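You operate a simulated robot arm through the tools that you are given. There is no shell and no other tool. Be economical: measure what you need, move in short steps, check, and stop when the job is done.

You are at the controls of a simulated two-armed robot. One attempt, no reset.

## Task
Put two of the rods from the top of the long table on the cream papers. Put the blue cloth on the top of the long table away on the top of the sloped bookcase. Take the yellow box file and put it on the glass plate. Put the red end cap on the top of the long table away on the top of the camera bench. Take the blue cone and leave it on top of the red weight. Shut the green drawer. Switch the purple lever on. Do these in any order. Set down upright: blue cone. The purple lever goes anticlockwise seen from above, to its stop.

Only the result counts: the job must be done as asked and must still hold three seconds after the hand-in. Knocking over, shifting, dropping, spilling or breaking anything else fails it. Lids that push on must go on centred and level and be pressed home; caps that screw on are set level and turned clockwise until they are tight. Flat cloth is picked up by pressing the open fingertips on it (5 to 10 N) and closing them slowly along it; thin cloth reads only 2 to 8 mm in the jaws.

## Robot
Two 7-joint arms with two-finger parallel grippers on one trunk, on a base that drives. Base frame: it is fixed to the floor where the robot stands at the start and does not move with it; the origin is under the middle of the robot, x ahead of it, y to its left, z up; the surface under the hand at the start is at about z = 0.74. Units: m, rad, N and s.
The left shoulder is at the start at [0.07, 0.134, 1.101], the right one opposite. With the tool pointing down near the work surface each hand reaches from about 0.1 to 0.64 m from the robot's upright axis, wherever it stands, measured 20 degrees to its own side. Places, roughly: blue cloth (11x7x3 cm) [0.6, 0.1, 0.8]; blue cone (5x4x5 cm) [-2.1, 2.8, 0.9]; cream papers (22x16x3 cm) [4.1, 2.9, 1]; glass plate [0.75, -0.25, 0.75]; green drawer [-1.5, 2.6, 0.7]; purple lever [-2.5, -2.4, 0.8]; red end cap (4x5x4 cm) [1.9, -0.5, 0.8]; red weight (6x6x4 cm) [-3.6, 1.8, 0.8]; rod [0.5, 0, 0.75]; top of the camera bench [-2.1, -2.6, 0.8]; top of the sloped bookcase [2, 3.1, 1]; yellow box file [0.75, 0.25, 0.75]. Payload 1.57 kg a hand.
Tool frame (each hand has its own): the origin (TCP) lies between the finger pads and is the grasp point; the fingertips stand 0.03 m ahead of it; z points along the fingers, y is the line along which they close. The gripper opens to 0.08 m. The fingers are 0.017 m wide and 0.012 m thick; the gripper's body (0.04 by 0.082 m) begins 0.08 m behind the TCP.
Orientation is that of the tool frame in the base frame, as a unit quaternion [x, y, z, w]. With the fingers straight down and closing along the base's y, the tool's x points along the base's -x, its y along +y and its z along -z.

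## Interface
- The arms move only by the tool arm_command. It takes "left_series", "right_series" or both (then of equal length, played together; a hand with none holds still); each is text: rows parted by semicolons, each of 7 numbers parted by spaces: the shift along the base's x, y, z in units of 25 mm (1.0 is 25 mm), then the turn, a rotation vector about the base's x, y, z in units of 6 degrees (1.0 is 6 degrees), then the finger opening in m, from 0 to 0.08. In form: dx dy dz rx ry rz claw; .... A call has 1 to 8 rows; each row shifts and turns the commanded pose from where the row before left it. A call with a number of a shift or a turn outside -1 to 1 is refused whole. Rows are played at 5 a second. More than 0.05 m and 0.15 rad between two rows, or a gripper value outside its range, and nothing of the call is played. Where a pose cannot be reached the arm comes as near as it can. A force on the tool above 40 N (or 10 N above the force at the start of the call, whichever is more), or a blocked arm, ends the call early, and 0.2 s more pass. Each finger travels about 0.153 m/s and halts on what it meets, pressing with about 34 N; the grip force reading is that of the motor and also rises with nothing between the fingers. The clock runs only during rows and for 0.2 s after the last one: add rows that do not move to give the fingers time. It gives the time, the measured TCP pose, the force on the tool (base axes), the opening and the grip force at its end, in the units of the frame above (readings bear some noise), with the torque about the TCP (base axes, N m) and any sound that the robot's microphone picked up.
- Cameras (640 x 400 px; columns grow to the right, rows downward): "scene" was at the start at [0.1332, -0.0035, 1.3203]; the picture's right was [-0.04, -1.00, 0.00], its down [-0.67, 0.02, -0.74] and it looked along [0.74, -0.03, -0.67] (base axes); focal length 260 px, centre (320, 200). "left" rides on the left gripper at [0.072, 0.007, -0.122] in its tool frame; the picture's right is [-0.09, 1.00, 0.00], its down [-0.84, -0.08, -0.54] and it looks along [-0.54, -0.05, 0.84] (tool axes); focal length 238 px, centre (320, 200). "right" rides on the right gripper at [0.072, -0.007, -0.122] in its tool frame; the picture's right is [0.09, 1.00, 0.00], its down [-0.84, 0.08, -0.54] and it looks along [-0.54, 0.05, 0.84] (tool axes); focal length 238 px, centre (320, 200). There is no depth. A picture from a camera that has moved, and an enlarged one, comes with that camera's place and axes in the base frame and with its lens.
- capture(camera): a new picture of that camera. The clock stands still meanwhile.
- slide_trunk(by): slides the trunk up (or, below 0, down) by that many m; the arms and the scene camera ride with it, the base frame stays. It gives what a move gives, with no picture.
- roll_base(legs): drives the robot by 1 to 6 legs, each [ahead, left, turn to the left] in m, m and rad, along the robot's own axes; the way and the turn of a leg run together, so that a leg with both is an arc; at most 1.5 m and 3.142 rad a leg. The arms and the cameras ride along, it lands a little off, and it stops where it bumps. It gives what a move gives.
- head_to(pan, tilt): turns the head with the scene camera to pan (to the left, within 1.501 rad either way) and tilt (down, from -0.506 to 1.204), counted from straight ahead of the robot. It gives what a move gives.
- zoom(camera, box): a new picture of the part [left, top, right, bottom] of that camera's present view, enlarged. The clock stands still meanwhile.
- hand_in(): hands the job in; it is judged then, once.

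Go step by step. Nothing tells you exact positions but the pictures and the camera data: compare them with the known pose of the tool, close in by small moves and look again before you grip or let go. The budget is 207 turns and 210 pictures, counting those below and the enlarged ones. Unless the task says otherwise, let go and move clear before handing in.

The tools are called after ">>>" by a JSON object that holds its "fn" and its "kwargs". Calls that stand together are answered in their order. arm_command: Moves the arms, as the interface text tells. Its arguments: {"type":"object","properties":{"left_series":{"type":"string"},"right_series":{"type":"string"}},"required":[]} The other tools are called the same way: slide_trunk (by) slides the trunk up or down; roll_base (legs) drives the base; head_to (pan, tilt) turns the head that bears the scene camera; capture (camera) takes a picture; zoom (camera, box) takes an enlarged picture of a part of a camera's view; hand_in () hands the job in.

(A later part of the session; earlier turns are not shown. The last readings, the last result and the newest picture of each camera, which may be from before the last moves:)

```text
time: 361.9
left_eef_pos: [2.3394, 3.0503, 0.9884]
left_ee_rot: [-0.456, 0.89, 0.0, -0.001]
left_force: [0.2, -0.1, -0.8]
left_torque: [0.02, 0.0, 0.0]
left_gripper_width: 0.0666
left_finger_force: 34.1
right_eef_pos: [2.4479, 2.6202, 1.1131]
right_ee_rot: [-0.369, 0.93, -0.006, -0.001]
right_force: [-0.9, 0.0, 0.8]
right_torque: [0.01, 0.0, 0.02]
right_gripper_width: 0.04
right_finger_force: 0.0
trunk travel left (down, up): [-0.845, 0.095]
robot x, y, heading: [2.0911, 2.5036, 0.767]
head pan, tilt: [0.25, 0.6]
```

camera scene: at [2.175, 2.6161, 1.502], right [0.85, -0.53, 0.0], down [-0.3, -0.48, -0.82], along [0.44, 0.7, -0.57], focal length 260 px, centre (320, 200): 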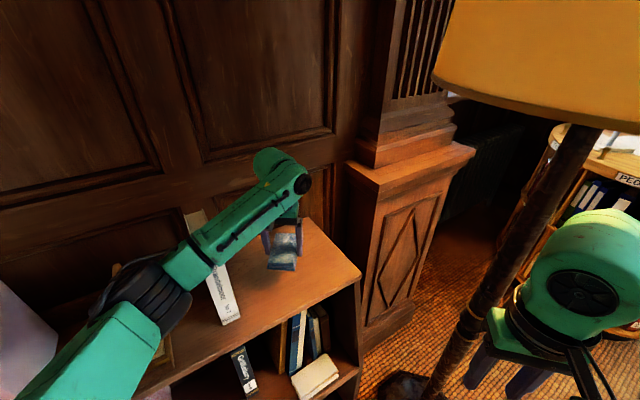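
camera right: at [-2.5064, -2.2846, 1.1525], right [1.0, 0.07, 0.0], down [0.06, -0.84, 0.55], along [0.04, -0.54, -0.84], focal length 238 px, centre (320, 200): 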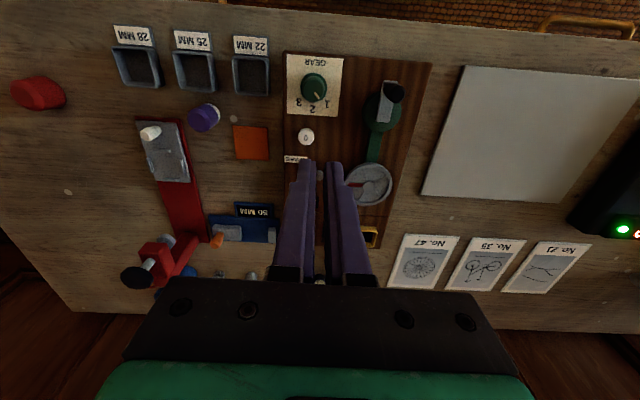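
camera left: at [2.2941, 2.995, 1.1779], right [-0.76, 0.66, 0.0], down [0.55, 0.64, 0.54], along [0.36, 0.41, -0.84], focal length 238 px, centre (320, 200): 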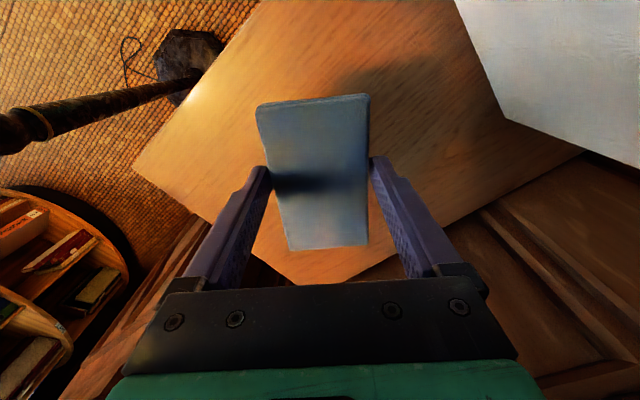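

>>> {"fn": "arm_command", "kwargs": {"left_series": "0 0 -0.12 0 0 0 0.005; 0 0 -0.12 0 0 0 0.005; 0 0 0 0 0 0 0.005"}}

>>> {"fn": "zoom", "kwargs": {"camera": "scene", "box": [200, 180, 380, 330]}}

```text
time: 362.7
left_eef_pos: [2.3408, 3.0501, 0.9877]
left_ee_rot: [-0.457, 0.889, 0.001, 0.004]
left_force: [2.5, 9.2, 30.6]
left_torque: [-0.16, 0.47, -0.07]
left_gripper_width: 0.0668
left_finger_force: 33.7
right_eef_pos: [2.4476, 2.6164, 1.1148]
right_ee_rot: [-0.369, 0.929, -0.006, 0.001]
right_force: [-0.8, 0.2, 0.2]
right_torque: [0.0, 0.02, 0.06]
right_gripper_width: 0.04
right_finger_force: 0.0
trunk travel left (down, up): [-0.845, 0.095]
robot x, y, heading: [2.0903, 2.5031, 0.764]
head pan, tilt: [0.25, 0.6]
```

```text
2.67 times, centred on (290, 255) of scene
camera zoom: at [2.1729, 2.6129, 1.5027], right [0.85, -0.53, 0.0], down [-0.3, -0.48, -0.83], along [0.44, 0.7, -0.56], focal length 693 px, centre (400, 53)
```

zoom: 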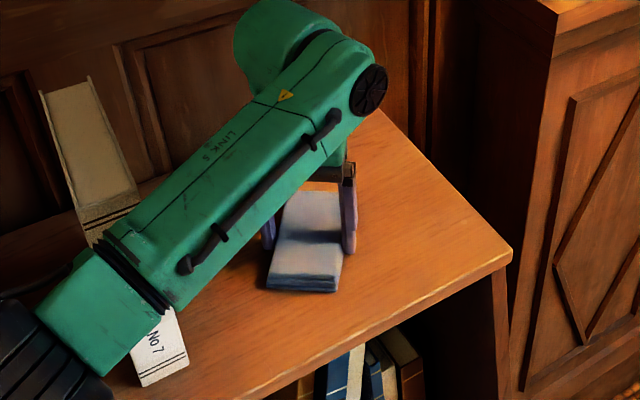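

Cloth rests on the top. Relax, release, rise.

>>> {"fn": "arm_command", "kwargs": {"left_series": "0 0 0.2 0 0 0 0.005; 0 0 0 0 0 0 0.07; 0 0 0 0 0 0 0.08; 0 0 0 0 0 0 0.08; 0 0 0.5 0 0 0 0.08; 0 0 1 0 0 0 0.08; 0 0 1 0 0 0 0.08; 0 0 1 0 0 0 0.08"}}

>>> {"fn": "zoom", "kwargs": {"camera": "scene", "box": [200, 180, 380, 330]}}

```text
time: 364.5
left_eef_pos: [2.339, 3.0502, 1.0761]
left_ee_rot: [-0.457, 0.89, -0.001, -0.001]
left_force: [0.3, 0.2, 0.9]
left_torque: [0.02, -0.01, -0.04]
left_gripper_width: 0.0799
left_finger_force: 0.1
right_eef_pos: [2.4472, 2.6201, 1.1149]
right_ee_rot: [-0.369, 0.929, -0.007, 0.0]
right_force: [0.0, -0.1, 0.3]
right_torque: [0.01, 0.01, -0.02]
right_gripper_width: 0.04
right_finger_force: 0.1
trunk travel left (down, up): [-0.845, 0.095]
robot x, y, heading: [2.0903, 2.5075, 0.766]
head pan, tilt: [0.25, 0.6]
```

```text
2.67 times, centred on (290, 255) of scene
camera zoom: at [2.1739, 2.6161, 1.502], right [0.85, -0.53, 0.0], down [-0.3, -0.48, -0.83], along [0.44, 0.7, -0.56], focal length 693 px, centre (400, 53)
```

zoom: 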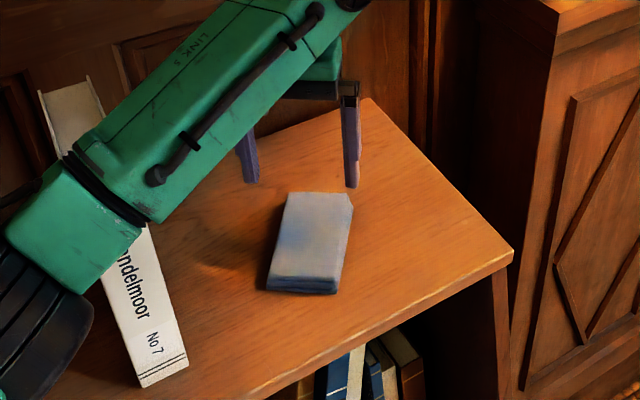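

Cloth done. I lift, retract and drive west to the workbench with the green drawer.

>>> {"fn": "arm_command", "kwargs": {"left_series": "0 0 1 0 0 0 0.08; 0 0 1 0 0 0 0.06; 0 0 1 0 0 0 0.04; -0.5 -0.8 0.5 0 0 0 0.04; -0.5 -0.8 0 0 0 0 0.04; -0.5 -0.8 0 0 0 0 0.04"}}

>>> {"fn": "roll_base", "kwargs": {"legs": [[-0.155, -0.09, 0], [0, 0, -0.766], [-1.2, -0.05, 0], [-0.9, -0.3, 0], [-0.9, -0.1, 0], [0, 0, 1.571]]}}

>>> {"fn": "head_to", "kwargs": {"pan": 0.5, "tilt": 0.6}}

>>> {"fn": "capture", "kwargs": {"camera": "scene"}}

```text
time: 365.9
left_eef_pos: [2.302, 2.991, 1.1616]
left_ee_rot: [-0.458, 0.889, -0.001, 0.0]
left_force: [0.3, -0.4, -0.5]
left_torque: [0.0, -0.03, 0.01]
left_gripper_width: 0.04
left_finger_force: 0.0
right_eef_pos: [2.4494, 2.6192, 1.1148]
right_ee_rot: [-0.369, 0.929, -0.005, 0.001]
right_force: [0.1, -1.0, 0.6]
right_torque: [0.0, -0.02, 0.02]
right_gripper_width: 0.0398
right_finger_force: 0.1
trunk travel left (down, up): [-0.845, 0.095]
robot x, y, heading: [2.0948, 2.5101, 0.767]
head pan, tilt: [0.25, 0.6]
```

```text
time: 387.8
left_eef_pos: [-1.1579, 2.3268, 1.1617]
left_ee_rot: [0.775, -0.632, 0.002, 0.0]
left_force: [0.1, 0.9, 1.1]
left_torque: [-0.01, -0.01, 0.04]
left_gripper_width: 0.0396
left_finger_force: 0.0
right_eef_pos: [-0.7853, 2.1837, 1.1141]
right_ee_rot: [0.711, -0.703, 0.005, -0.002]
right_force: [0.2, 0.0, -0.7]
right_torque: [-0.01, -0.01, -0.02]
right_gripper_width: 0.0401
right_finger_force: 0.2
trunk travel left (down, up): [-0.845, 0.095]
robot x, y, heading: [-0.9431, 1.8456, 1.589]
head pan, tilt: [0.25, 0.6]
```

```text
time: 388.6
left_eef_pos: [-1.1577, 2.3273, 1.1619]
left_ee_rot: [0.775, -0.632, 0.001, 0.0]
left_force: [0.8, -0.5, 0.1]
left_torque: [-0.02, 0.0, 0.0]
left_gripper_width: 0.04
left_finger_force: 0.1
right_eef_pos: [-0.7855, 2.1838, 1.1135]
right_ee_rot: [0.711, -0.703, 0.006, -0.003]
right_force: [-0.3, 0.5, 0.1]
right_torque: [0.01, 0.0, -0.03]
right_gripper_width: 0.0398
right_finger_force: 0.1
trunk travel left (down, up): [-0.845, 0.095]
robot x, y, heading: [-0.9463, 1.8509, 1.584]
head pan, tilt: [0.499, 0.6]
```

```text
97 pictures are left
camera scene: at [-0.99, 1.9713, 1.502], right [0.87, 0.49, 0.0], down [0.28, -0.49, -0.82], along [-0.41, 0.72, -0.57], focal length 260 px, centre (320, 200)
```

scene: 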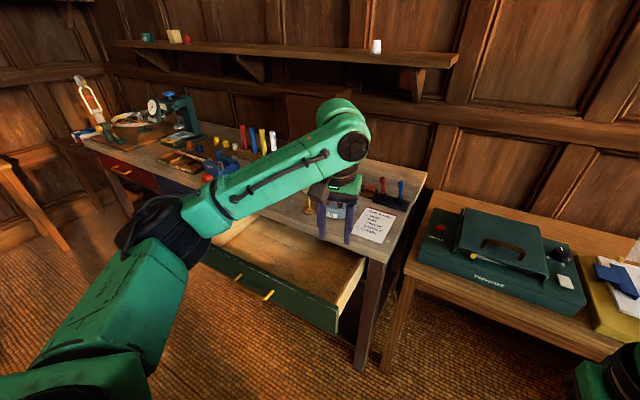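

The green drawer is pulled out ~21 cm (front panel y≈2.455, x −1.84…−1.20, z 0.55–0.70). I position the left hand in front of it, lower the trunk and tilt the fingers forward to push.

>>> {"fn": "roll_base", "kwargs": {"legs": [[0.03, 0.25, 0]]}}

>>> {"fn": "arm_command", "kwargs": {"left_series": "0 -0.6 0 0 0 -0.9 0.01; 0 -0.6 0 0 0 -0.9 0; 0 -0.6 0 0 0 0 0; 0 -0.5 0 0 0 0 0", "right_series": "0 -0.4 0 0 0 0 0.04; 0 -0.4 0 0 0 0 0.04; 0 -0.4 0 0 0 0 0.04; 0 0 0 0 0 0 0.04"}}

>>> {"fn": "slide_trunk", "kwargs": {"by": -0.3}}

>>> {"fn": "capture", "kwargs": {"camera": "scene"}}

>>> {"fn": "capture", "kwargs": {"camera": "left"}}

```text
time: 390.4
left_eef_pos: [-1.4037, 2.3527, 1.1618]
left_ee_rot: [0.775, -0.632, 0.001, 0.001]
left_force: [0.2, 0.3, 0.3]
left_torque: [0.02, 0.02, 0.02]
left_gripper_width: 0.04
left_finger_force: 0.1
right_eef_pos: [-1.0318, 2.2081, 1.1136]
right_ee_rot: [0.71, -0.704, 0.004, -0.002]
right_force: [0.3, -0.3, -0.7]
right_torque: [0.0, -0.02, -0.02]
right_gripper_width: 0.0401
right_finger_force: 0.1
trunk travel left (down, up): [-0.845, 0.095]
robot x, y, heading: [-1.1935, 1.868, 1.591]
head pan, tilt: [0.499, 0.6]
```

```text
time: 391.4
left_eef_pos: [-1.4054, 2.295, 1.1615]
left_ee_rot: [0.712, -0.702, 0.001, 0.0]
left_force: [0.5, 0.0, -0.3]
left_torque: [0.0, -0.02, 0.0]
left_gripper_width: 0.0003
left_finger_force: 21.2
right_eef_pos: [-1.0319, 2.1772, 1.1142]
right_ee_rot: [0.71, -0.705, 0.005, -0.003]
right_force: [0.2, -0.7, -0.6]
right_torque: [0.02, -0.01, 0.03]
right_gripper_width: 0.0398
right_finger_force: 0.1
trunk travel left (down, up): [-0.845, 0.095]
robot x, y, heading: [-1.1965, 1.867, 1.595]
head pan, tilt: [0.499, 0.6]
```

```text
time: 394.4
left_eef_pos: [-1.4058, 2.2945, 0.8623]
left_ee_rot: [0.711, -0.703, 0.001, 0.0]
left_force: [0.0, 0.9, -0.1]
left_torque: [-0.03, -0.01, -0.02]
left_gripper_width: 0.0
left_finger_force: 21.3
right_eef_pos: [-1.0328, 2.1772, 0.8142]
right_ee_rot: [0.711, -0.704, 0.005, -0.003]
right_force: [0.3, -0.3, 0.9]
right_torque: [-0.01, -0.01, -0.02]
right_gripper_width: 0.0401
right_finger_force: 0.1
trunk travel left (down, up): [-0.545, 0.395]
robot x, y, heading: [-1.197, 1.8688, 1.585]
head pan, tilt: [0.499, 0.6]
```

```text
96 pictures are left
camera scene: at [-1.2378, 1.9969, 1.202], right [0.87, 0.49, 0.0], down [0.28, -0.49, -0.83], along [-0.41, 0.72, -0.56], focal length 260 px, centre (320, 200)
```

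scene: 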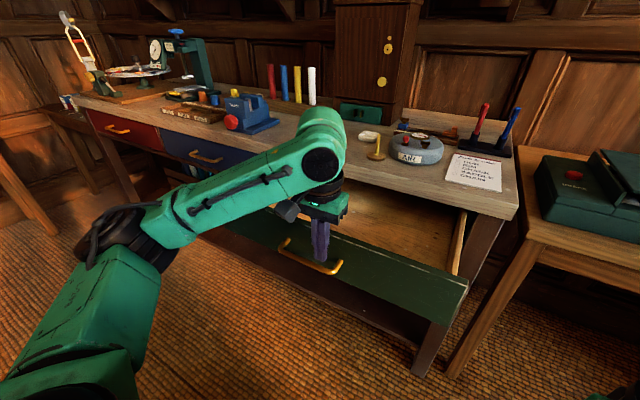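

```text
95 pictures are left
camera left: at [-1.4109, 2.2226, 0.9847], right [-1.0, 0.08, 0.0], down [0.07, 0.84, 0.54], along [0.04, 0.54, -0.84], focal length 238 px, centre (320, 200)
```

left: 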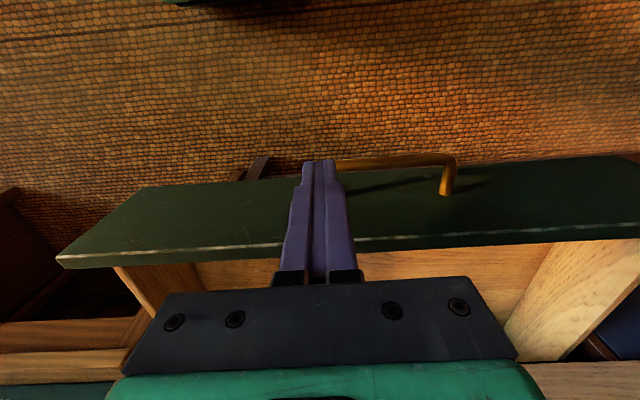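

>>> {"fn": "arm_command", "kwargs": {"left_series": "0.32 0 -0.95 0.94 0 0 0; 0.32 0 -0.95 0.94 0 0 0; 0.32 0 -0.95 0.94 0 0 0; 0.32 0 -0.95 0.94 0 0 0; 0.32 0 -0.95 0.94 0 0 0; 0.32 0 -0.95 0.94 0 0 0; 0.32 0 -0.95 0.94 0 0 0; 0.32 0 -0.95 0.94 0 0 0"}}

>>> {"fn": "capture", "kwargs": {"camera": "scene"}}

>>> {"fn": "capture", "kwargs": {"camera": "left"}}

```text
time: 396.2
left_eef_pos: [-1.3425, 2.2956, 0.6707]
left_ee_rot: [0.657, -0.65, -0.268, -0.272]
left_force: [0.0, -0.1, 0.3]
left_torque: [0.0, -0.01, 0.0]
left_gripper_width: 0.0
left_finger_force: 21.4
right_eef_pos: [-1.0327, 2.1785, 0.8154]
right_ee_rot: [0.71, -0.704, 0.005, -0.003]
right_force: [-0.9, 0.2, -0.4]
right_torque: [0.02, -0.01, 0.0]
right_gripper_width: 0.0402
right_finger_force: 0.1
trunk travel left (down, up): [-0.545, 0.395]
robot x, y, heading: [-1.1896, 1.872, 1.587]
head pan, tilt: [0.499, 0.6]
```

```text
94 pictures are left
camera scene: at [-1.2378, 1.9968, 1.2021], right [0.87, 0.49, 0.0], down [0.28, -0.49, -0.83], along [-0.41, 0.72, -0.56], focal length 260 px, centre (320, 200)
```

scene: 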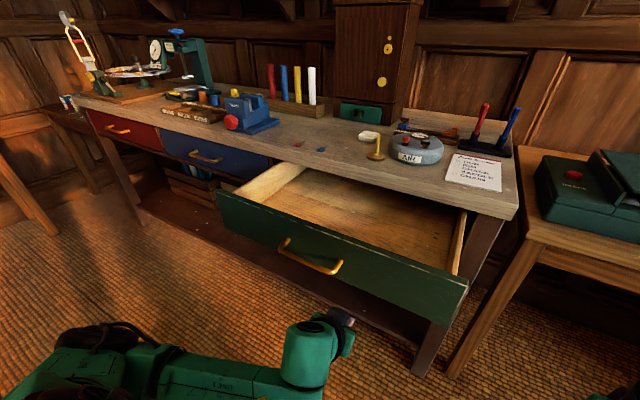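

```text
93 pictures are left
camera left: at [-1.3479, 2.1573, 0.7066], right [-1.0, 0.06, 0.06], down [0.07, 0.21, 0.98], along [0.04, 0.98, -0.21], focal length 238 px, centre (320, 200)
```

left: 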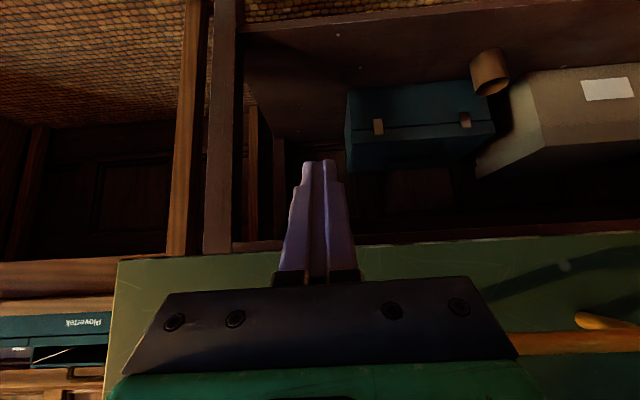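

The panel is actually at z≈0.71–0.84, y≈2.36 (from two views). I raise the tilted fingers to panel mid-height and push beside the handle with base and arm.

>>> {"fn": "arm_command", "kwargs": {"left_series": "0.1 -0.6 0 0 0 0 0; 0.1 -0.4 0.6 0 0 0 0; 0 0 1 0 0 0 0; 0 0 1 0 0 0 0; 0 0 1 0 0 0 0; 0 0 1 0 0 0 0; 0 0 0 0 0 0 0"}}

>>> {"fn": "capture", "kwargs": {"camera": "scene"}}

>>> {"fn": "capture", "kwargs": {"camera": "left"}}

```text
time: 397.7
left_eef_pos: [-1.3619, 2.2669, 0.7696]
left_ee_rot: [-0.61, 0.695, 0.325, 0.198]
left_force: [0.4, 0.7, -0.5]
left_torque: [-0.01, 0.01, 0.03]
left_gripper_width: 0.0
left_finger_force: 21.4
right_eef_pos: [-1.0326, 2.1778, 0.8146]
right_ee_rot: [0.71, -0.704, 0.005, -0.003]
right_force: [0.4, -0.3, 0.2]
right_torque: [0.0, -0.01, 0.02]
right_gripper_width: 0.04
right_finger_force: 0.1
trunk travel left (down, up): [-0.545, 0.395]
robot x, y, heading: [-1.197, 1.8745, 1.587]
head pan, tilt: [0.499, 0.6]
stopped in row 7 (left hand): the arm was blocked; the commanded pose is now the measured one
```

```text
92 pictures are left
camera scene: at [-1.2385, 1.9967, 1.202], right [0.87, 0.49, 0.0], down [0.28, -0.49, -0.82], along [-0.41, 0.72, -0.57], focal length 260 px, centre (320, 200)
```

scene: 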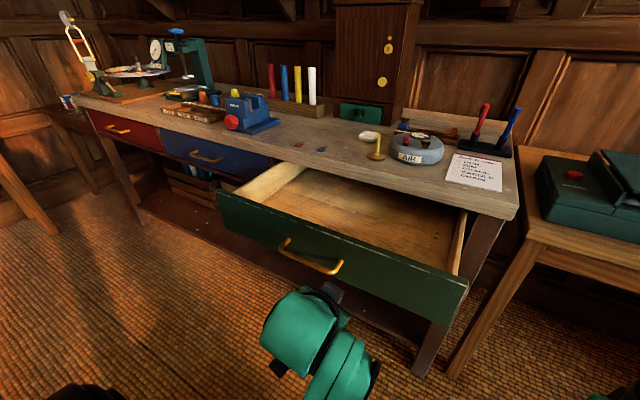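

```text
91 pictures are left
camera left: at [-1.3662, 2.1301, 0.8096], right [-0.96, 0.11, 0.27], down [0.29, 0.22, 0.93], along [0.04, 0.97, -0.24], focal length 238 px, centre (320, 200)
```

left: 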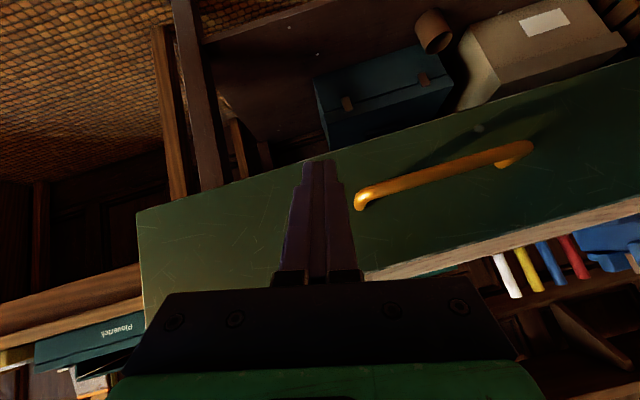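

The arm was blocked near the body; I extend it forward (which relieves it) and shift slightly right of the handle.

>>> {"fn": "arm_command", "kwargs": {"left_series": "0.5 0.1 0 0 0 0 0; 0.5 0.2 0 0 0 0 0; 0.4 0.4 0.2 0 0 0 0; 0 0 0 0 0 0 0"}}

>>> {"fn": "capture", "kwargs": {"camera": "left"}}

```text
time: 398.7
left_eef_pos: [-1.3335, 2.281, 0.7673]
left_ee_rot: [-0.598, 0.705, 0.337, 0.177]
left_force: [0.1, 0.9, 0.0]
left_torque: [-0.03, 0.0, 0.0]
left_gripper_width: 0.0001
left_finger_force: 21.5
right_eef_pos: [-1.0318, 2.1783, 0.8139]
right_ee_rot: [0.71, -0.704, 0.005, -0.003]
right_force: [0.3, -1.0, 0.6]
right_torque: [-0.03, 0.0, -0.02]
right_gripper_width: 0.0398
right_finger_force: 0.1
trunk travel left (down, up): [-0.545, 0.395]
robot x, y, heading: [-1.192, 1.8714, 1.59]
head pan, tilt: [0.499, 0.6]
```

```text
90 pictures are left
camera left: at [-1.3371, 2.1448, 0.8087], right [-0.94, 0.12, 0.32], down [0.34, 0.23, 0.91], along [0.04, 0.97, -0.26], focal length 238 px, centre (320, 200)
```

left: 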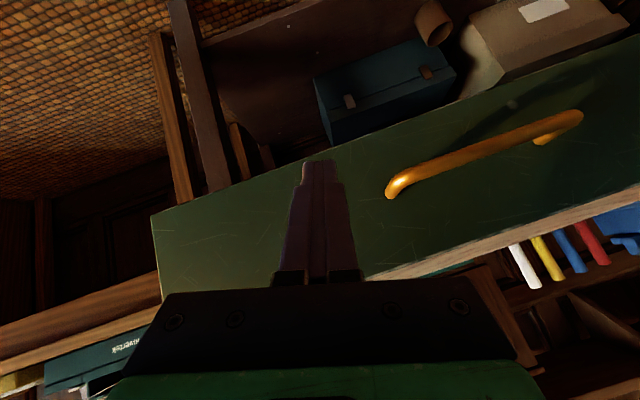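

>>> {"fn": "roll_base", "kwargs": {"legs": [[0.12, 0, 0]]}}

>>> {"fn": "capture", "kwargs": {"camera": "scene"}}

```text
time: 400.0
left_eef_pos: [-1.336, 2.4031, 0.7689]
left_ee_rot: [-0.598, 0.704, 0.339, 0.179]
left_force: [-0.3, 1.0, -0.7]
left_torque: [0.0, -0.02, 0.02]
left_gripper_width: 0.0
left_finger_force: 21.5
right_eef_pos: [-1.0333, 2.2988, 0.8132]
right_ee_rot: [0.71, -0.704, 0.005, -0.002]
right_force: [-1.2, 0.0, -0.1]
right_torque: [-0.02, 0.01, -0.04]
right_gripper_width: 0.0401
right_finger_force: 0.2
trunk travel left (down, up): [-0.545, 0.395]
robot x, y, heading: [-1.1959, 1.9892, 1.587]
head pan, tilt: [0.499, 0.6]
```

```text
89 pictures are left
camera scene: at [-1.2398, 2.1179, 1.2019], right [0.87, 0.49, 0.0], down [0.28, -0.49, -0.82], along [-0.41, 0.72, -0.57], focal length 260 px, centre (320, 200)
```

scene: 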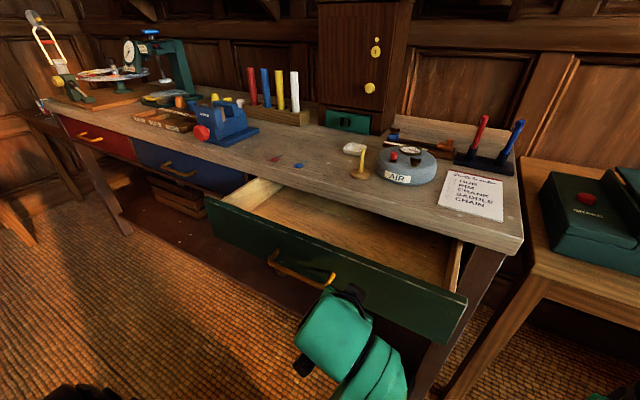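

>>> {"fn": "arm_command", "kwargs": {"left_series": "0 0.6 0 0 0 0 0; 0 0.6 0 0 0 0 0; 0 0.6 0 0 0 0 0; 0 0.6 0 0 0 0 0; 0 0.6 0 0 0 0 0; 0 0 0 0 0 0 0"}}

>>> {"fn": "capture", "kwargs": {"camera": "scene"}}

>>> {"fn": "capture", "kwargs": {"camera": "left"}}

```text
time: 401.4
left_eef_pos: [-1.3526, 2.4753, 0.761]
left_ee_rot: [-0.589, 0.71, 0.356, 0.148]
left_force: [-0.4, -0.8, -0.8]
left_torque: [0.02, 0.02, 0.0]
left_gripper_width: 0.0
left_finger_force: 21.6
right_eef_pos: [-1.033, 2.2988, 0.8144]
right_ee_rot: [0.71, -0.704, 0.005, -0.003]
right_force: [-0.5, 0.6, 0.6]
right_torque: [-0.02, -0.04, 0.01]
right_gripper_width: 0.04
right_finger_force: 0.1
trunk travel left (down, up): [-0.545, 0.395]
robot x, y, heading: [-1.1945, 1.9895, 1.588]
head pan, tilt: [0.499, 0.6]
```

```text
88 pictures are left
camera scene: at [-1.2396, 2.1165, 1.202], right [0.87, 0.49, 0.0], down [0.28, -0.49, -0.83], along [-0.41, 0.72, -0.56], focal length 260 px, centre (320, 200)
```

scene: 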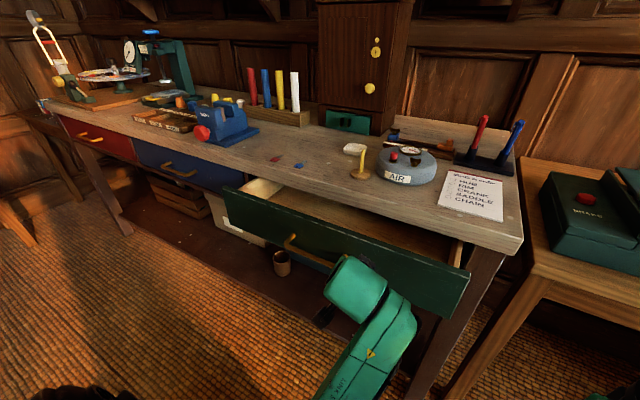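

```text
87 pictures are left
camera left: at [-1.3525, 2.3391, 0.8033], right [-0.91, 0.12, 0.39], down [0.4, 0.24, 0.88], along [0.01, 0.96, -0.27], focal length 238 px, centre (320, 200)
```

left: 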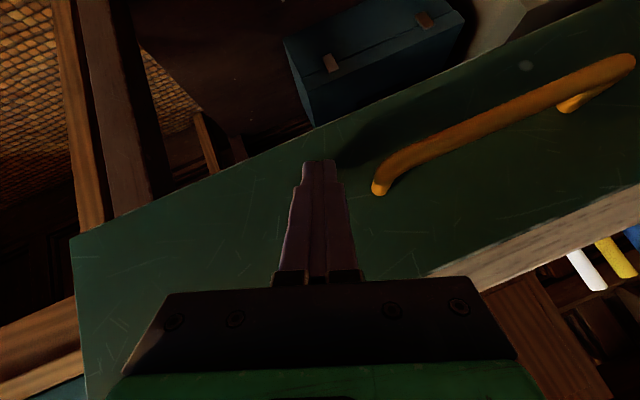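

>>> {"fn": "arm_command", "kwargs": {"left_series": "0.1 0.5 0.1 0 0 0 0; 0.1 0.5 0.1 0 0 0 0; 0.1 0.5 0.1 0 0 0 0; 0.1 0.5 0.1 0 0 0 0; 0 0.4 0 0 0 0 0; 0 0.4 0 0 0 0 0; 0 0 0 0 0 0 0"}}

>>> {"fn": "capture", "kwargs": {"camera": "scene"}}

>>> {"fn": "capture", "kwargs": {"camera": "left"}}

```text
time: 403.2
left_eef_pos: [-1.3644, 2.549, 0.775]
left_ee_rot: [-0.594, 0.7, 0.372, 0.138]
left_force: [0.1, 0.7, -0.3]
left_torque: [-0.04, -0.03, 0.0]
left_gripper_width: 0.0
left_finger_force: 21.3
right_eef_pos: [-1.034, 2.2991, 0.8144]
right_ee_rot: [0.71, -0.705, 0.005, -0.003]
right_force: [-0.2, 0.0, -0.6]
right_torque: [0.03, 0.03, 0.0]
right_gripper_width: 0.0398
right_finger_force: 0.2
trunk travel left (down, up): [-0.545, 0.395]
robot x, y, heading: [-1.1964, 1.991, 1.583]
head pan, tilt: [0.499, 0.6]
stopped in row 7 (left hand): the arm was blocked; the commanded pose is now the measured one
```

```text
86 pictures are left
camera scene: at [-1.2398, 2.117, 1.202], right [0.87, 0.49, 0.0], down [0.28, -0.49, -0.82], along [-0.41, 0.72, -0.57], focal length 260 px, centre (320, 200)
```

scene: 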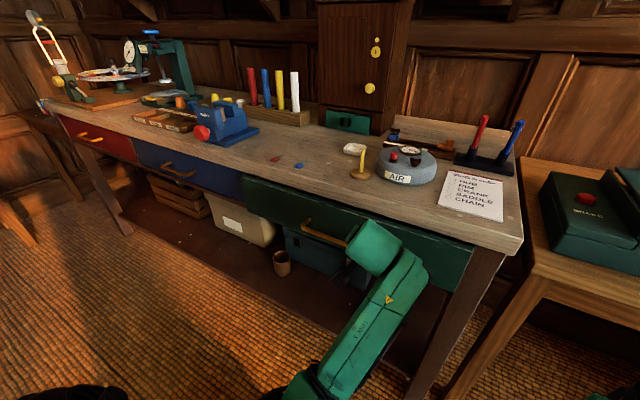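

```text
85 pictures are left
camera left: at [-1.3585, 2.4129, 0.8154], right [-0.91, 0.08, 0.41], down [0.42, 0.24, 0.87], along [-0.02, 0.97, -0.25], focal length 238 px, centre (320, 200)
```

left: 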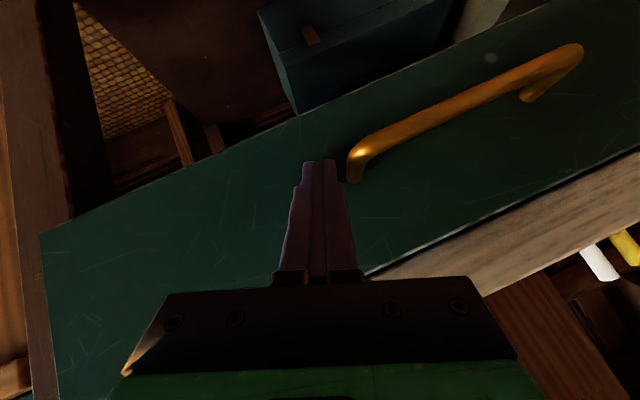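

>>> {"fn": "zoom", "kwargs": {"camera": "scene", "box": [180, 130, 320, 240]}}

>>> {"fn": "zoom", "kwargs": {"camera": "scene", "box": [400, 190, 540, 300]}}

```text
3.64 times, centred on (250, 185) of scene
camera zoom: at [-1.2398, 2.117, 1.202], right [0.87, 0.49, 0.0], down [0.28, -0.49, -0.82], along [-0.41, 0.72, -0.57], focal length 945 px, centre (574, 254)
```

zoom: 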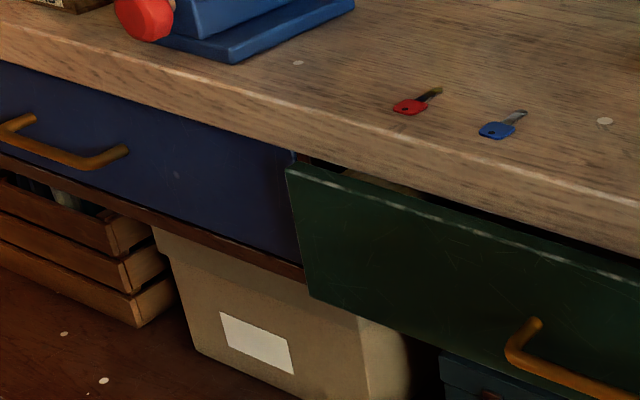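

```text
3.64 times, centred on (470, 245) of scene
camera zoom: at [-1.2398, 2.117, 1.202], right [0.87, 0.49, 0.0], down [0.28, -0.49, -0.82], along [-0.41, 0.72, -0.57], focal length 945 px, centre (-226, 36)
```

zoom: 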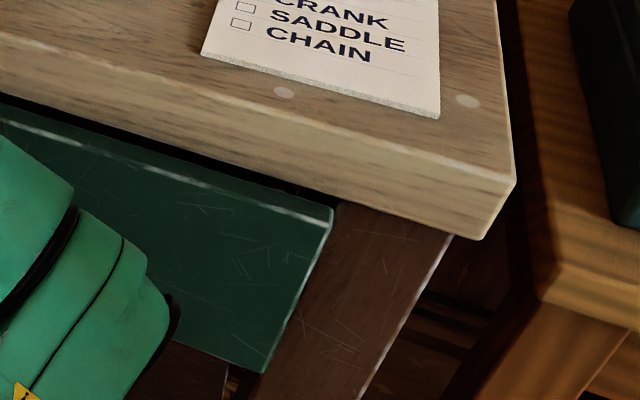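

The drawer still protrudes ~3 cm relative to the blue one; I push on by creeping the base forward.

>>> {"fn": "roll_base", "kwargs": {"legs": [[0.03, 0, 0]]}}

>>> {"fn": "zoom", "kwargs": {"camera": "scene", "box": [180, 130, 500, 300]}}

```text
time: 404.0
left_eef_pos: [-1.3649, 2.5803, 0.7742]
left_ee_rot: [-0.594, 0.7, 0.371, 0.138]
left_force: [0.6, -0.1, 0.2]
left_torque: [-0.01, -0.01, 0.0]
left_gripper_width: 0.0001
left_finger_force: 21.1
right_eef_pos: [-1.0338, 2.3283, 0.8144]
right_ee_rot: [0.71, -0.704, 0.006, -0.002]
right_force: [-0.1, 0.6, -0.7]
right_torque: [-0.01, -0.01, -0.02]
right_gripper_width: 0.04
right_finger_force: 0.1
trunk travel left (down, up): [-0.545, 0.395]
robot x, y, heading: [-1.196, 2.0185, 1.583]
head pan, tilt: [0.499, 0.6]
```

```text
2.00 times, centred on (340, 215) of scene
camera zoom: at [-1.2403, 2.148, 1.2018], right [0.87, 0.49, 0.0], down [0.28, -0.49, -0.82], along [-0.41, 0.72, -0.57], focal length 520 px, centre (280, 170)
```

zoom: 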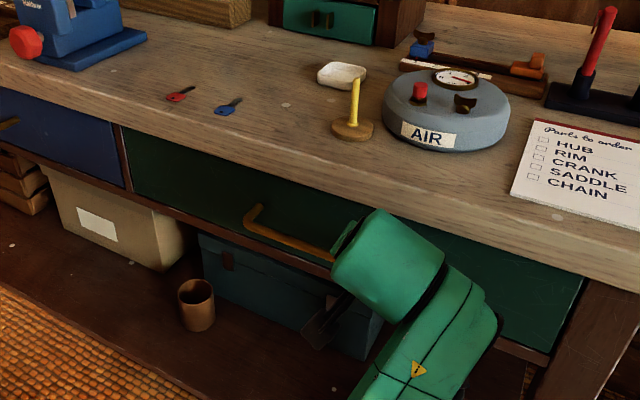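

>>> {"fn": "roll_base", "kwargs": {"legs": [[0.015, 0, 0]]}}

>>> {"fn": "zoom", "kwargs": {"camera": "scene", "box": [180, 130, 320, 240]}}

```text
time: 404.8
left_eef_pos: [-1.3651, 2.5825, 0.7764]
left_ee_rot: [-0.594, 0.701, 0.371, 0.135]
left_force: [3.2, -15.0, 5.9]
left_torque: [-0.06, -0.01, 0.03]
left_gripper_width: 0.0001
left_finger_force: 21.0
right_eef_pos: [-1.0333, 2.3348, 0.8144]
right_ee_rot: [0.711, -0.704, 0.004, -0.004]
right_force: [0.3, 0.8, 0.0]
right_torque: [-0.01, -0.01, -0.01]
right_gripper_width: 0.0399
right_finger_force: 0.1
trunk travel left (down, up): [-0.545, 0.395]
robot x, y, heading: [-1.1941, 2.0302, 1.58]
head pan, tilt: [0.499, 0.6]
stopped in leg 1: the force on the tool passed its limit at 55 N (the readings are from after the stop); the commanded pose is now the measured one
```

```text
3.64 times, centred on (250, 185) of scene
camera zoom: at [-1.2392, 2.1512, 1.2026], right [0.87, 0.49, 0.0], down [0.28, -0.49, -0.83], along [-0.41, 0.72, -0.56], focal length 945 px, centre (574, 254)
```

zoom: 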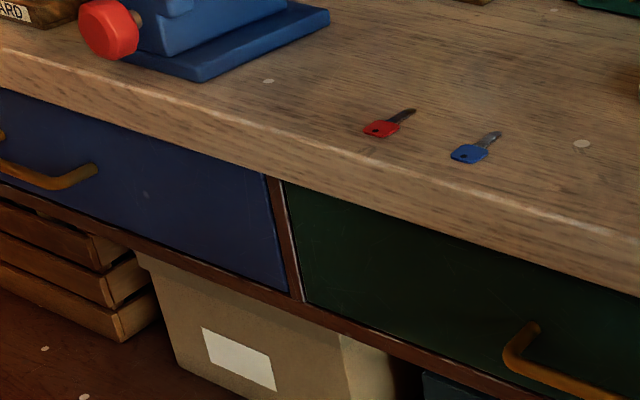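

The drawer is flush shut (firm stop felt). I back away, straighten the left hand and raise the trunk.

>>> {"fn": "roll_base", "kwargs": {"legs": [[-0.25, 0, 0]]}}

>>> {"fn": "arm_command", "kwargs": {"left_series": "0 0 0.6 -0.88 -0.415 0.2 0; 0 0 0.6 -0.88 -0.415 0.2 0; 0 0 0.6 -0.88 -0.415 0.2 0; 0 0 0.6 -0.88 -0.415 0.2 0; 0 0 0.6 -0.88 -0.415 0.2 0.02; 0 0 0.6 -0.88 -0.415 0.2 0.04; 0 0 0.6 -0.88 -0.415 0.2 0.06; 0 0 0.6 -0.88 -0.415 0.2 0.06"}}

>>> {"fn": "slide_trunk", "kwargs": {"by": 0.25}}

>>> {"fn": "roll_base", "kwargs": {"legs": [[0, 0.5, 0]]}}

>>> {"fn": "capture", "kwargs": {"camera": "scene"}}

```text
time: 406.6
left_eef_pos: [-1.3605, 2.3387, 0.775]
left_ee_rot: [-0.594, 0.702, 0.369, 0.134]
left_force: [-0.7, 1.5, 0.1]
left_torque: [0.03, -0.02, -0.02]
left_gripper_width: 0.0
left_finger_force: 21.7
right_eef_pos: [-1.03, 2.0904, 0.8149]
right_ee_rot: [0.709, -0.705, 0.005, -0.002]
right_force: [0.6, -0.3, 0.9]
right_torque: [0.02, -0.02, 0.01]
right_gripper_width: 0.04
right_finger_force: 0.0
trunk travel left (down, up): [-0.545, 0.395]
robot x, y, heading: [-1.1921, 1.7801, 1.587]
head pan, tilt: [0.499, 0.6]
```

```text
time: 408.4
left_eef_pos: [-1.365, 2.3559, 0.8867]
left_ee_rot: [0.712, -0.703, 0.003, 0.001]
left_force: [0.8, 0.0, -0.3]
left_torque: [0.0, -0.02, -0.02]
left_gripper_width: 0.0603
left_finger_force: 0.0
left hand out of reach, approached as far as the arm can: row 5, 6
right_eef_pos: [-1.0296, 2.0876, 0.8152]
right_ee_rot: [0.709, -0.706, 0.006, -0.003]
right_force: [0.1, 0.2, 0.2]
right_torque: [-0.03, 0.03, -0.03]
right_gripper_width: 0.04
right_finger_force: 0.0
trunk travel left (down, up): [-0.545, 0.395]
robot x, y, heading: [-1.1936, 1.7803, 1.585]
head pan, tilt: [0.499, 0.6]
```

```text
time: 411.0
left_eef_pos: [-1.3646, 2.3566, 1.1376]
left_ee_rot: [0.712, -0.702, 0.003, 0.002]
left_force: [0.8, -0.2, 0.5]
left_torque: [-0.01, 0.03, 0.0]
left_gripper_width: 0.0599
left_finger_force: 0.0
right_eef_pos: [-1.0302, 2.0892, 1.0645]
right_ee_rot: [0.709, -0.705, 0.005, -0.003]
right_force: [0.5, -0.4, -0.1]
right_torque: [-0.02, -0.01, -0.01]
right_gripper_width: 0.0401
right_finger_force: 0.1
trunk travel left (down, up): [-0.795, 0.145]
robot x, y, heading: [-1.1926, 1.7798, 1.584]
head pan, tilt: [0.499, 0.6]
```

```text
time: 414.0
left_eef_pos: [-1.8789, 2.3453, 1.1376]
left_ee_rot: [0.714, -0.7, 0.003, 0.002]
left_force: [-0.5, 0.5, 0.7]
left_torque: [-0.01, 0.02, -0.05]
left_gripper_width: 0.0602
left_finger_force: 0.1
right_eef_pos: [-1.5416, 2.0812, 1.0644]
right_ee_rot: [0.712, -0.702, 0.006, -0.003]
right_force: [0.1, 0.2, 0.8]
right_torque: [0.0, 0.0, -0.01]
right_gripper_width: 0.0397
right_finger_force: 0.0
trunk travel left (down, up): [-0.795, 0.145]
robot x, y, heading: [-1.7039, 1.7706, 1.593]
head pan, tilt: [0.499, 0.6]
```

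```text
80 pictures are left
camera scene: at [-1.746, 1.8985, 1.452], right [0.87, 0.5, 0.0], down [0.28, -0.49, -0.83], along [-0.41, 0.72, -0.56], focal length 260 px, centre (320, 200)
```

scene: 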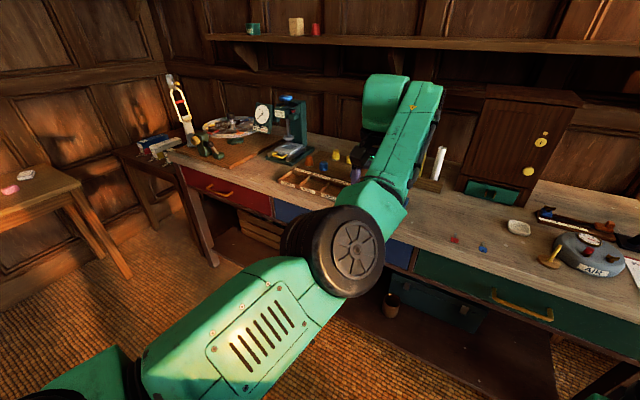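

>>> {"fn": "zoom", "kwargs": {"camera": "scene", "box": [250, 110, 400, 220]}}

```text
3.64 times, centred on (325, 165) of scene
camera zoom: at [-1.746, 1.8985, 1.452], right [0.87, 0.5, 0.0], down [0.28, -0.49, -0.83], along [-0.41, 0.72, -0.56], focal length 945 px, centre (302, 327)
```

zoom: 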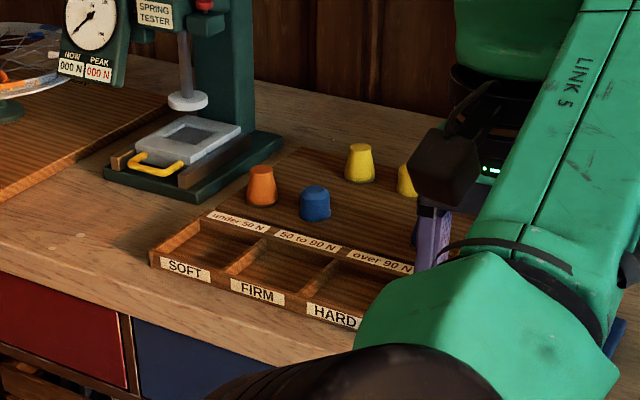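

The blue cone stands at about (−2.26, 2.84) behind the tray. I move the left arm out of the view, then go left to bring the right hand to it.

>>> {"fn": "arm_command", "kwargs": {"left_series": "-0.7 -0.6 0.4 0 0 0 0.06; -0.7 -0.6 0.4 0 0 0 0.06; -0.7 -0.6 0.4 0 0 0 0.06; -0.7 -0.6 0.4 0 0 0 0.06; -0.7 -0.6 0.4 0 0 0 0.06; -0.7 -0.6 0 0 0 0 0.06; -0.7 -0.6 0 0 0 0 0.06; 0 0 0 0 0 0 0.06"}}

>>> {"fn": "roll_base", "kwargs": {"legs": [[0, 0.7, 0]]}}

>>> {"fn": "head_to", "kwargs": {"pan": -0.1, "tilt": 0.65}}

>>> {"fn": "capture", "kwargs": {"camera": "scene"}}

```text
time: 415.8
left_eef_pos: [-2.0022, 2.2721, 1.1865]
left_ee_rot: [0.714, -0.7, 0.003, 0.002]
left_force: [0.9, 0.9, 0.0]
left_torque: [-0.02, 0.01, -0.06]
left_gripper_width: 0.0599
left_finger_force: 0.0
left hand out of reach, approached as far as the arm can: row 2, 3, 4, 6, 7
right_eef_pos: [-1.542, 2.0818, 1.0641]
right_ee_rot: [0.711, -0.703, 0.004, -0.003]
right_force: [-0.5, -0.1, 0.1]
right_torque: [0.0, -0.04, 0.01]
right_gripper_width: 0.0403
right_finger_force: 0.1
trunk travel left (down, up): [-0.795, 0.145]
robot x, y, heading: [-1.7028, 1.771, 1.59]
head pan, tilt: [0.499, 0.6]
```

```text
time: 419.7
left_eef_pos: [-2.7079, 2.2582, 1.1867]
left_ee_rot: [0.713, -0.701, 0.003, 0.003]
left_force: [0.4, -0.3, 0.3]
left_torque: [0.0, 0.0, 0.0]
left_gripper_width: 0.0598
left_finger_force: 0.0
right_eef_pos: [-2.2487, 2.0664, 1.0648]
right_ee_rot: [0.711, -0.703, 0.004, -0.003]
right_force: [-0.1, 0.8, -0.2]
right_torque: [0.02, 0.02, -0.01]
right_gripper_width: 0.0399
right_finger_force: 0.0
trunk travel left (down, up): [-0.795, 0.145]
robot x, y, heading: [-2.412, 1.7622, 1.591]
head pan, tilt: [0.499, 0.6]
```

```text
time: 420.7
left_eef_pos: [-2.707, 2.2585, 1.1859]
left_ee_rot: [0.713, -0.701, 0.003, 0.002]
left_force: [0.3, 0.4, -1.0]
left_torque: [0.0, -0.02, 0.02]
left_gripper_width: 0.0601
left_finger_force: 0.1
right_eef_pos: [-2.2495, 2.0668, 1.0643]
right_ee_rot: [0.711, -0.703, 0.005, -0.003]
right_force: [-0.2, 0.0, -0.7]
right_torque: [0.01, -0.02, -0.01]
right_gripper_width: 0.0399
right_finger_force: 0.1
trunk travel left (down, up): [-0.795, 0.145]
robot x, y, heading: [-2.4122, 1.7543, 1.589]
head pan, tilt: [-0.099, 0.649]
```

```text
78 pictures are left
camera scene: at [-2.4041, 1.8935, 1.4477], right [1.0, -0.08, 0.0], down [-0.05, -0.6, -0.8], along [0.06, 0.79, -0.6], focal length 260 px, centre (320, 200)
```

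scene: 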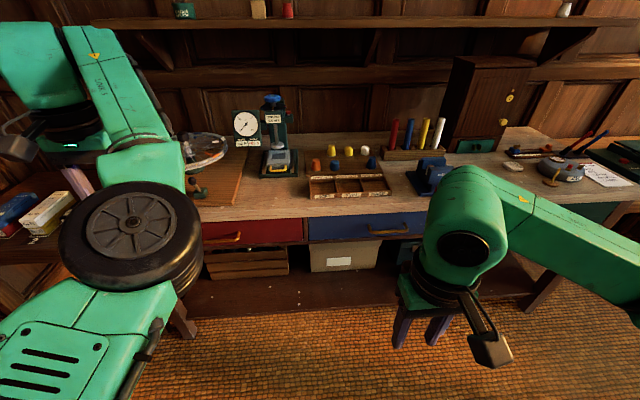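

>>> {"fn": "zoom", "kwargs": {"camera": "scene", "box": [290, 130, 410, 210]}}

```text
5.00 times, centred on (350, 170) of scene
camera zoom: at [-2.4041, 1.8935, 1.4477], right [1.0, -0.08, 0.0], down [-0.05, -0.6, -0.8], along [0.06, 0.79, -0.6], focal length 1300 px, centre (170, 350)
```

zoom: 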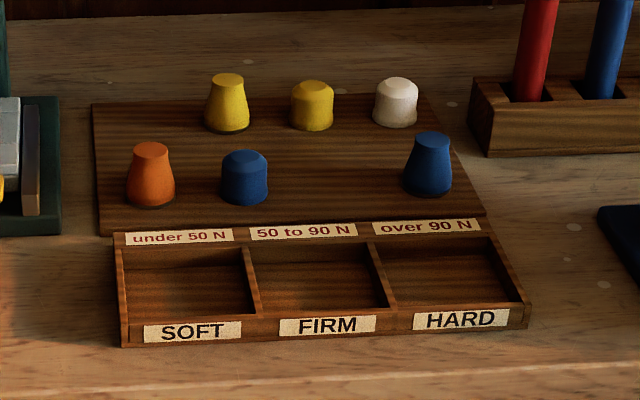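

The true blue cone is the right-hand one at about (−2.10, 2.87) (the other blue piece is a drum). I raise and pull back the left hand first.

>>> {"fn": "arm_command", "kwargs": {"left_series": "0.3 0 1 0 0 0 0.06; 0.3 0 1 0 0 0 0.06; 0 -0.5 1 0 0 0 0.06; 0 -0.7 1 0 0 0 0.06; 0 -0.7 0.5 0 0 0 0.06; 0 -0.7 0 0 0 0 0.06; 0 -0.7 0 0 0 0 0.06; 0 -0.7 0 0 0 0 0.06", "right_series": "0 0.3 0 0 0 0 0.06; 0 0.3 0 0 0 0 0.07; 0 0.3 0 0 0 0 0.07; 0 0.3 0 0 0 0 0.07; 0 0 0 0 0 0 0.07; 0 0 0 0 0 0 0.07; 0 0 0 0 0 0 0.07; 0 0 0 0 0 0 0.07"}}

>>> {"fn": "capture", "kwargs": {"camera": "scene"}}

```text
time: 422.5
left_eef_pos: [-2.6935, 2.1572, 1.2907]
left_ee_rot: [0.714, -0.7, 0.016, 0.004]
left_force: [0.2, -0.6, 0.5]
left_torque: [-0.06, -0.01, 0.0]
left_gripper_width: 0.0599
left_finger_force: 0.1
right_eef_pos: [-2.2481, 2.0974, 1.0649]
right_ee_rot: [0.711, -0.703, 0.004, -0.002]
right_force: [0.2, 0.1, 0.7]
right_torque: [0.0, -0.01, -0.03]
right_gripper_width: 0.0699
right_finger_force: 0.0
trunk travel left (down, up): [-0.795, 0.145]
robot x, y, heading: [-2.4081, 1.7537, 1.595]
head pan, tilt: [-0.099, 0.649]
```

```text
76 pictures are left
camera scene: at [-2.404, 1.8933, 1.4494], right [1.0, -0.07, 0.0], down [-0.04, -0.59, -0.81], along [0.06, 0.81, -0.59], focal length 260 px, centre (320, 200)
```

scene: 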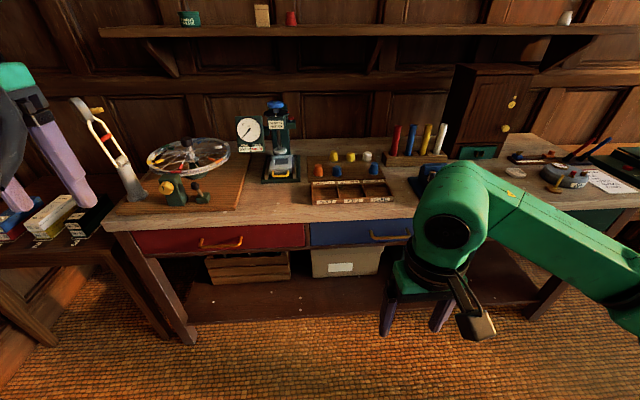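

>>> {"fn": "arm_command", "kwargs": {"right_series": "0 0 1 0 0 0 0.07; 0 0 1 0 0 0 0.07; 0 0 0 0 0 0 0.07"}}

>>> {"fn": "roll_base", "kwargs": {"legs": [[0.5, -0.11, 0]]}}

>>> {"fn": "capture", "kwargs": {"camera": "right"}}

>>> {"fn": "capture", "kwargs": {"camera": "scene"}}

```text
time: 423.3
left_eef_pos: [-2.6957, 2.1571, 1.2917]
left_ee_rot: [0.715, -0.699, 0.015, 0.002]
left_force: [-0.1, 0.6, 0.0]
left_torque: [-0.01, -0.02, 0.0]
left_gripper_width: 0.06
left_finger_force: 0.0
right_eef_pos: [-2.2495, 2.0957, 1.1128]
right_ee_rot: [0.711, -0.703, 0.005, -0.003]
right_force: [0.2, 0.9, 0.3]
right_torque: [0.02, 0.02, -0.01]
right_gripper_width: 0.07
right_finger_force: 0.0
trunk travel left (down, up): [-0.795, 0.145]
robot x, y, heading: [-2.409, 1.7597, 1.588]
head pan, tilt: [-0.099, 0.649]
```

```text
time: 426.3
left_eef_pos: [-2.5877, 2.6576, 1.293]
left_ee_rot: [0.712, -0.703, 0.014, 0.002]
left_force: [-0.3, -0.4, -0.5]
left_torque: [0.0, 0.0, 0.01]
left_gripper_width: 0.06
left_finger_force: 0.1
right_eef_pos: [-2.1418, 2.5928, 1.1146]
right_ee_rot: [0.708, -0.706, 0.004, -0.003]
right_force: [0.9, 0.4, -0.9]
right_torque: [0.0, 0.0, 0.03]
right_gripper_width: 0.07
right_finger_force: 0.0
trunk travel left (down, up): [-0.795, 0.145]
robot x, y, heading: [-2.3082, 2.2575, 1.58]
head pan, tilt: [-0.099, 0.649]
```

```text
75 pictures are left
camera right: at [-2.1376, 2.5213, 1.2365], right [-1.0, -0.09, -0.01], down [-0.09, 0.84, 0.54], along [-0.04, 0.54, -0.84], focal length 238 px, centre (320, 200)
```

right: 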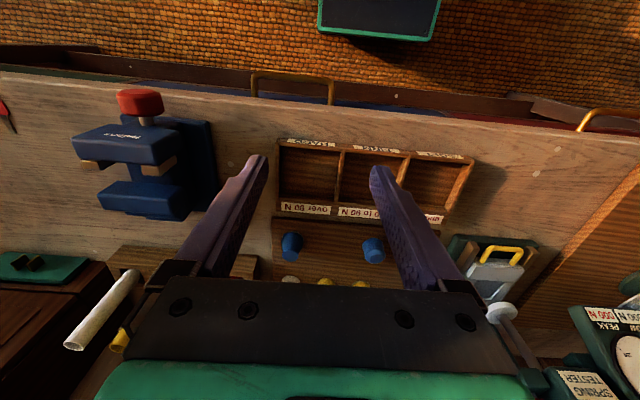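

```text
74 pictures are left
camera scene: at [-2.2997, 2.3921, 1.4512], right [1.0, -0.08, 0.0], down [-0.05, -0.57, -0.82], along [0.06, 0.82, -0.57], focal length 260 px, centre (320, 200)
```

scene: 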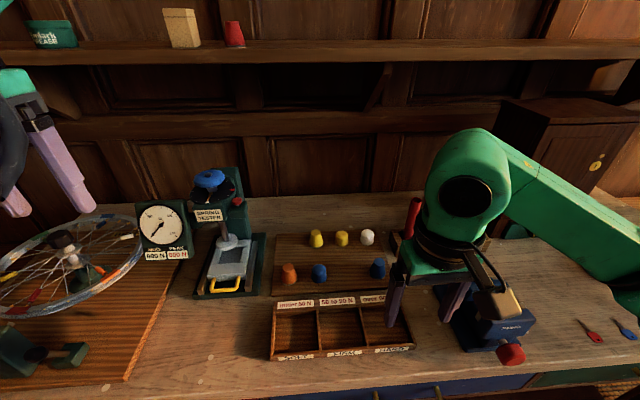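

>>> {"fn": "zoom", "kwargs": {"camera": "scene", "box": [350, 245, 410, 290]}}

>>> {"fn": "zoom", "kwargs": {"camera": "right", "box": [260, 210, 340, 270]}}

```text
8.89 times, centred on (380, 268) of scene
camera zoom: at [-2.2997, 2.3921, 1.4512], right [1.0, -0.08, 0.0], down [-0.05, -0.57, -0.82], along [0.06, 0.82, -0.57], focal length 2311 px, centre (-213, -400)
```

zoom: 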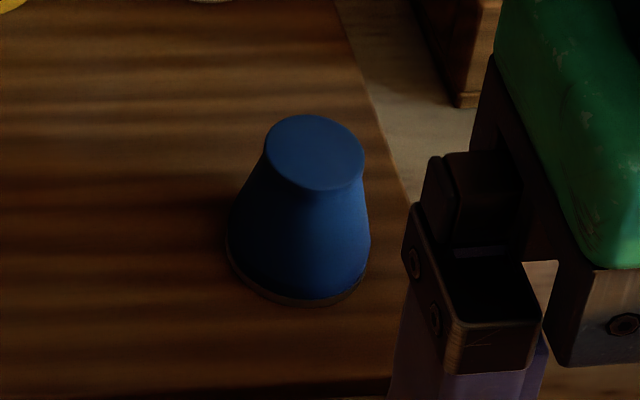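

```text
6.67 times, centred on (300, 240) of right
camera zoom: at [-2.1376, 2.5213, 1.2365], right [-1.0, -0.09, -0.01], down [-0.09, 0.84, 0.54], along [-0.04, 0.54, -0.84], focal length 1589 px, centre (453, -67)
```

zoom: 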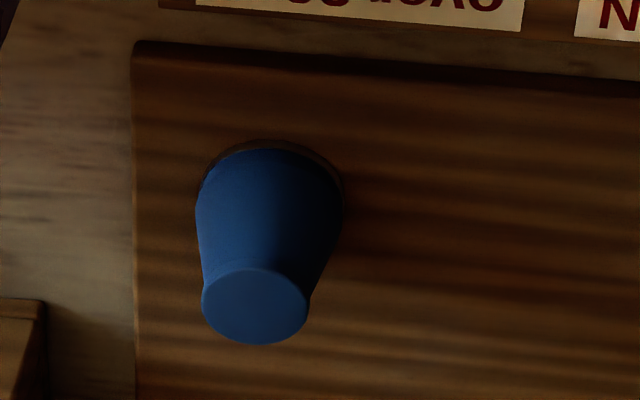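

Cone top is at (−2.109, 2.852, 0.922). I creep 4 cm closer and move the right hand above it.

>>> {"fn": "roll_base", "kwargs": {"legs": [[0.04, 0, 0]]}}

>>> {"fn": "arm_command", "kwargs": {"right_series": "0.16 0.9 0 0 0 0 0.07; 0.16 0.9 0 0 0 0 0.07; 0.16 0.9 0 0 0 0 0.07; 0.16 0.9 -0.3 0 0 0 0.07; 0.16 0.9 -0.6 0 0 0 0.07; 0.16 0.9 -0.9 0 0 0 0.07; 0.16 0.9 -0.9 0 0 0 0.07; 0.16 0.9 -0.9 0 0 0 0.07"}}

>>> {"fn": "capture", "kwargs": {"camera": "right"}}

```text
time: 427.1
left_eef_pos: [-2.5885, 2.6905, 1.2928]
left_ee_rot: [0.712, -0.702, 0.013, 0.0]
left_force: [-0.4, -0.7, 0.2]
left_torque: [0.07, -0.01, -0.03]
left_gripper_width: 0.06
left_finger_force: 0.1
right_eef_pos: [-2.1419, 2.6259, 1.1167]
right_ee_rot: [-0.707, 0.707, -0.003, 0.005]
right_force: [-1.1, -0.7, 0.4]
right_torque: [0.07, 0.01, 0.01]
right_gripper_width: 0.0702
right_finger_force: 0.0
trunk travel left (down, up): [-0.795, 0.145]
robot x, y, heading: [-2.3082, 2.298, 1.581]
head pan, tilt: [-0.099, 0.649]
```

```text
time: 428.9
left_eef_pos: [-2.5877, 2.6994, 1.2909]
left_ee_rot: [0.712, -0.702, 0.016, 0.003]
left_force: [0.2, 0.0, -0.2]
left_torque: [-0.02, -0.01, 0.01]
left_gripper_width: 0.0598
left_finger_force: 0.1
right_eef_pos: [-2.1106, 2.8153, 1.022]
right_ee_rot: [0.708, -0.706, 0.005, -0.003]
right_force: [-0.4, 0.3, -0.2]
right_torque: [-0.03, 0.0, -0.02]
right_gripper_width: 0.0699
right_finger_force: 0.0
trunk travel left (down, up): [-0.795, 0.145]
robot x, y, heading: [-2.3054, 2.2945, 1.581]
head pan, tilt: [-0.099, 0.649]
```

```text
71 pictures are left
camera right: at [-2.1057, 2.7434, 1.1449], right [-1.0, -0.09, -0.01], down [-0.09, 0.84, 0.54], along [-0.04, 0.54, -0.84], focal length 238 px, centre (320, 200)
```

right: 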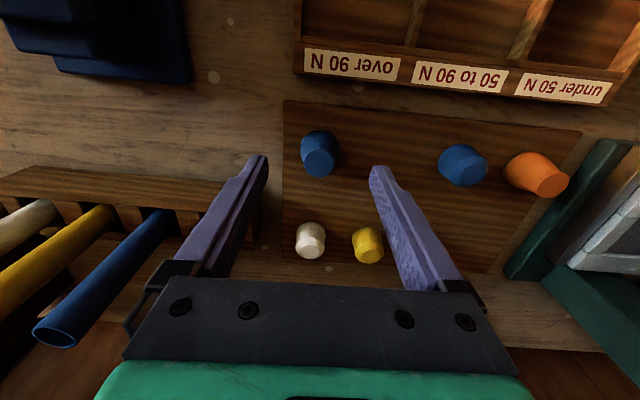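

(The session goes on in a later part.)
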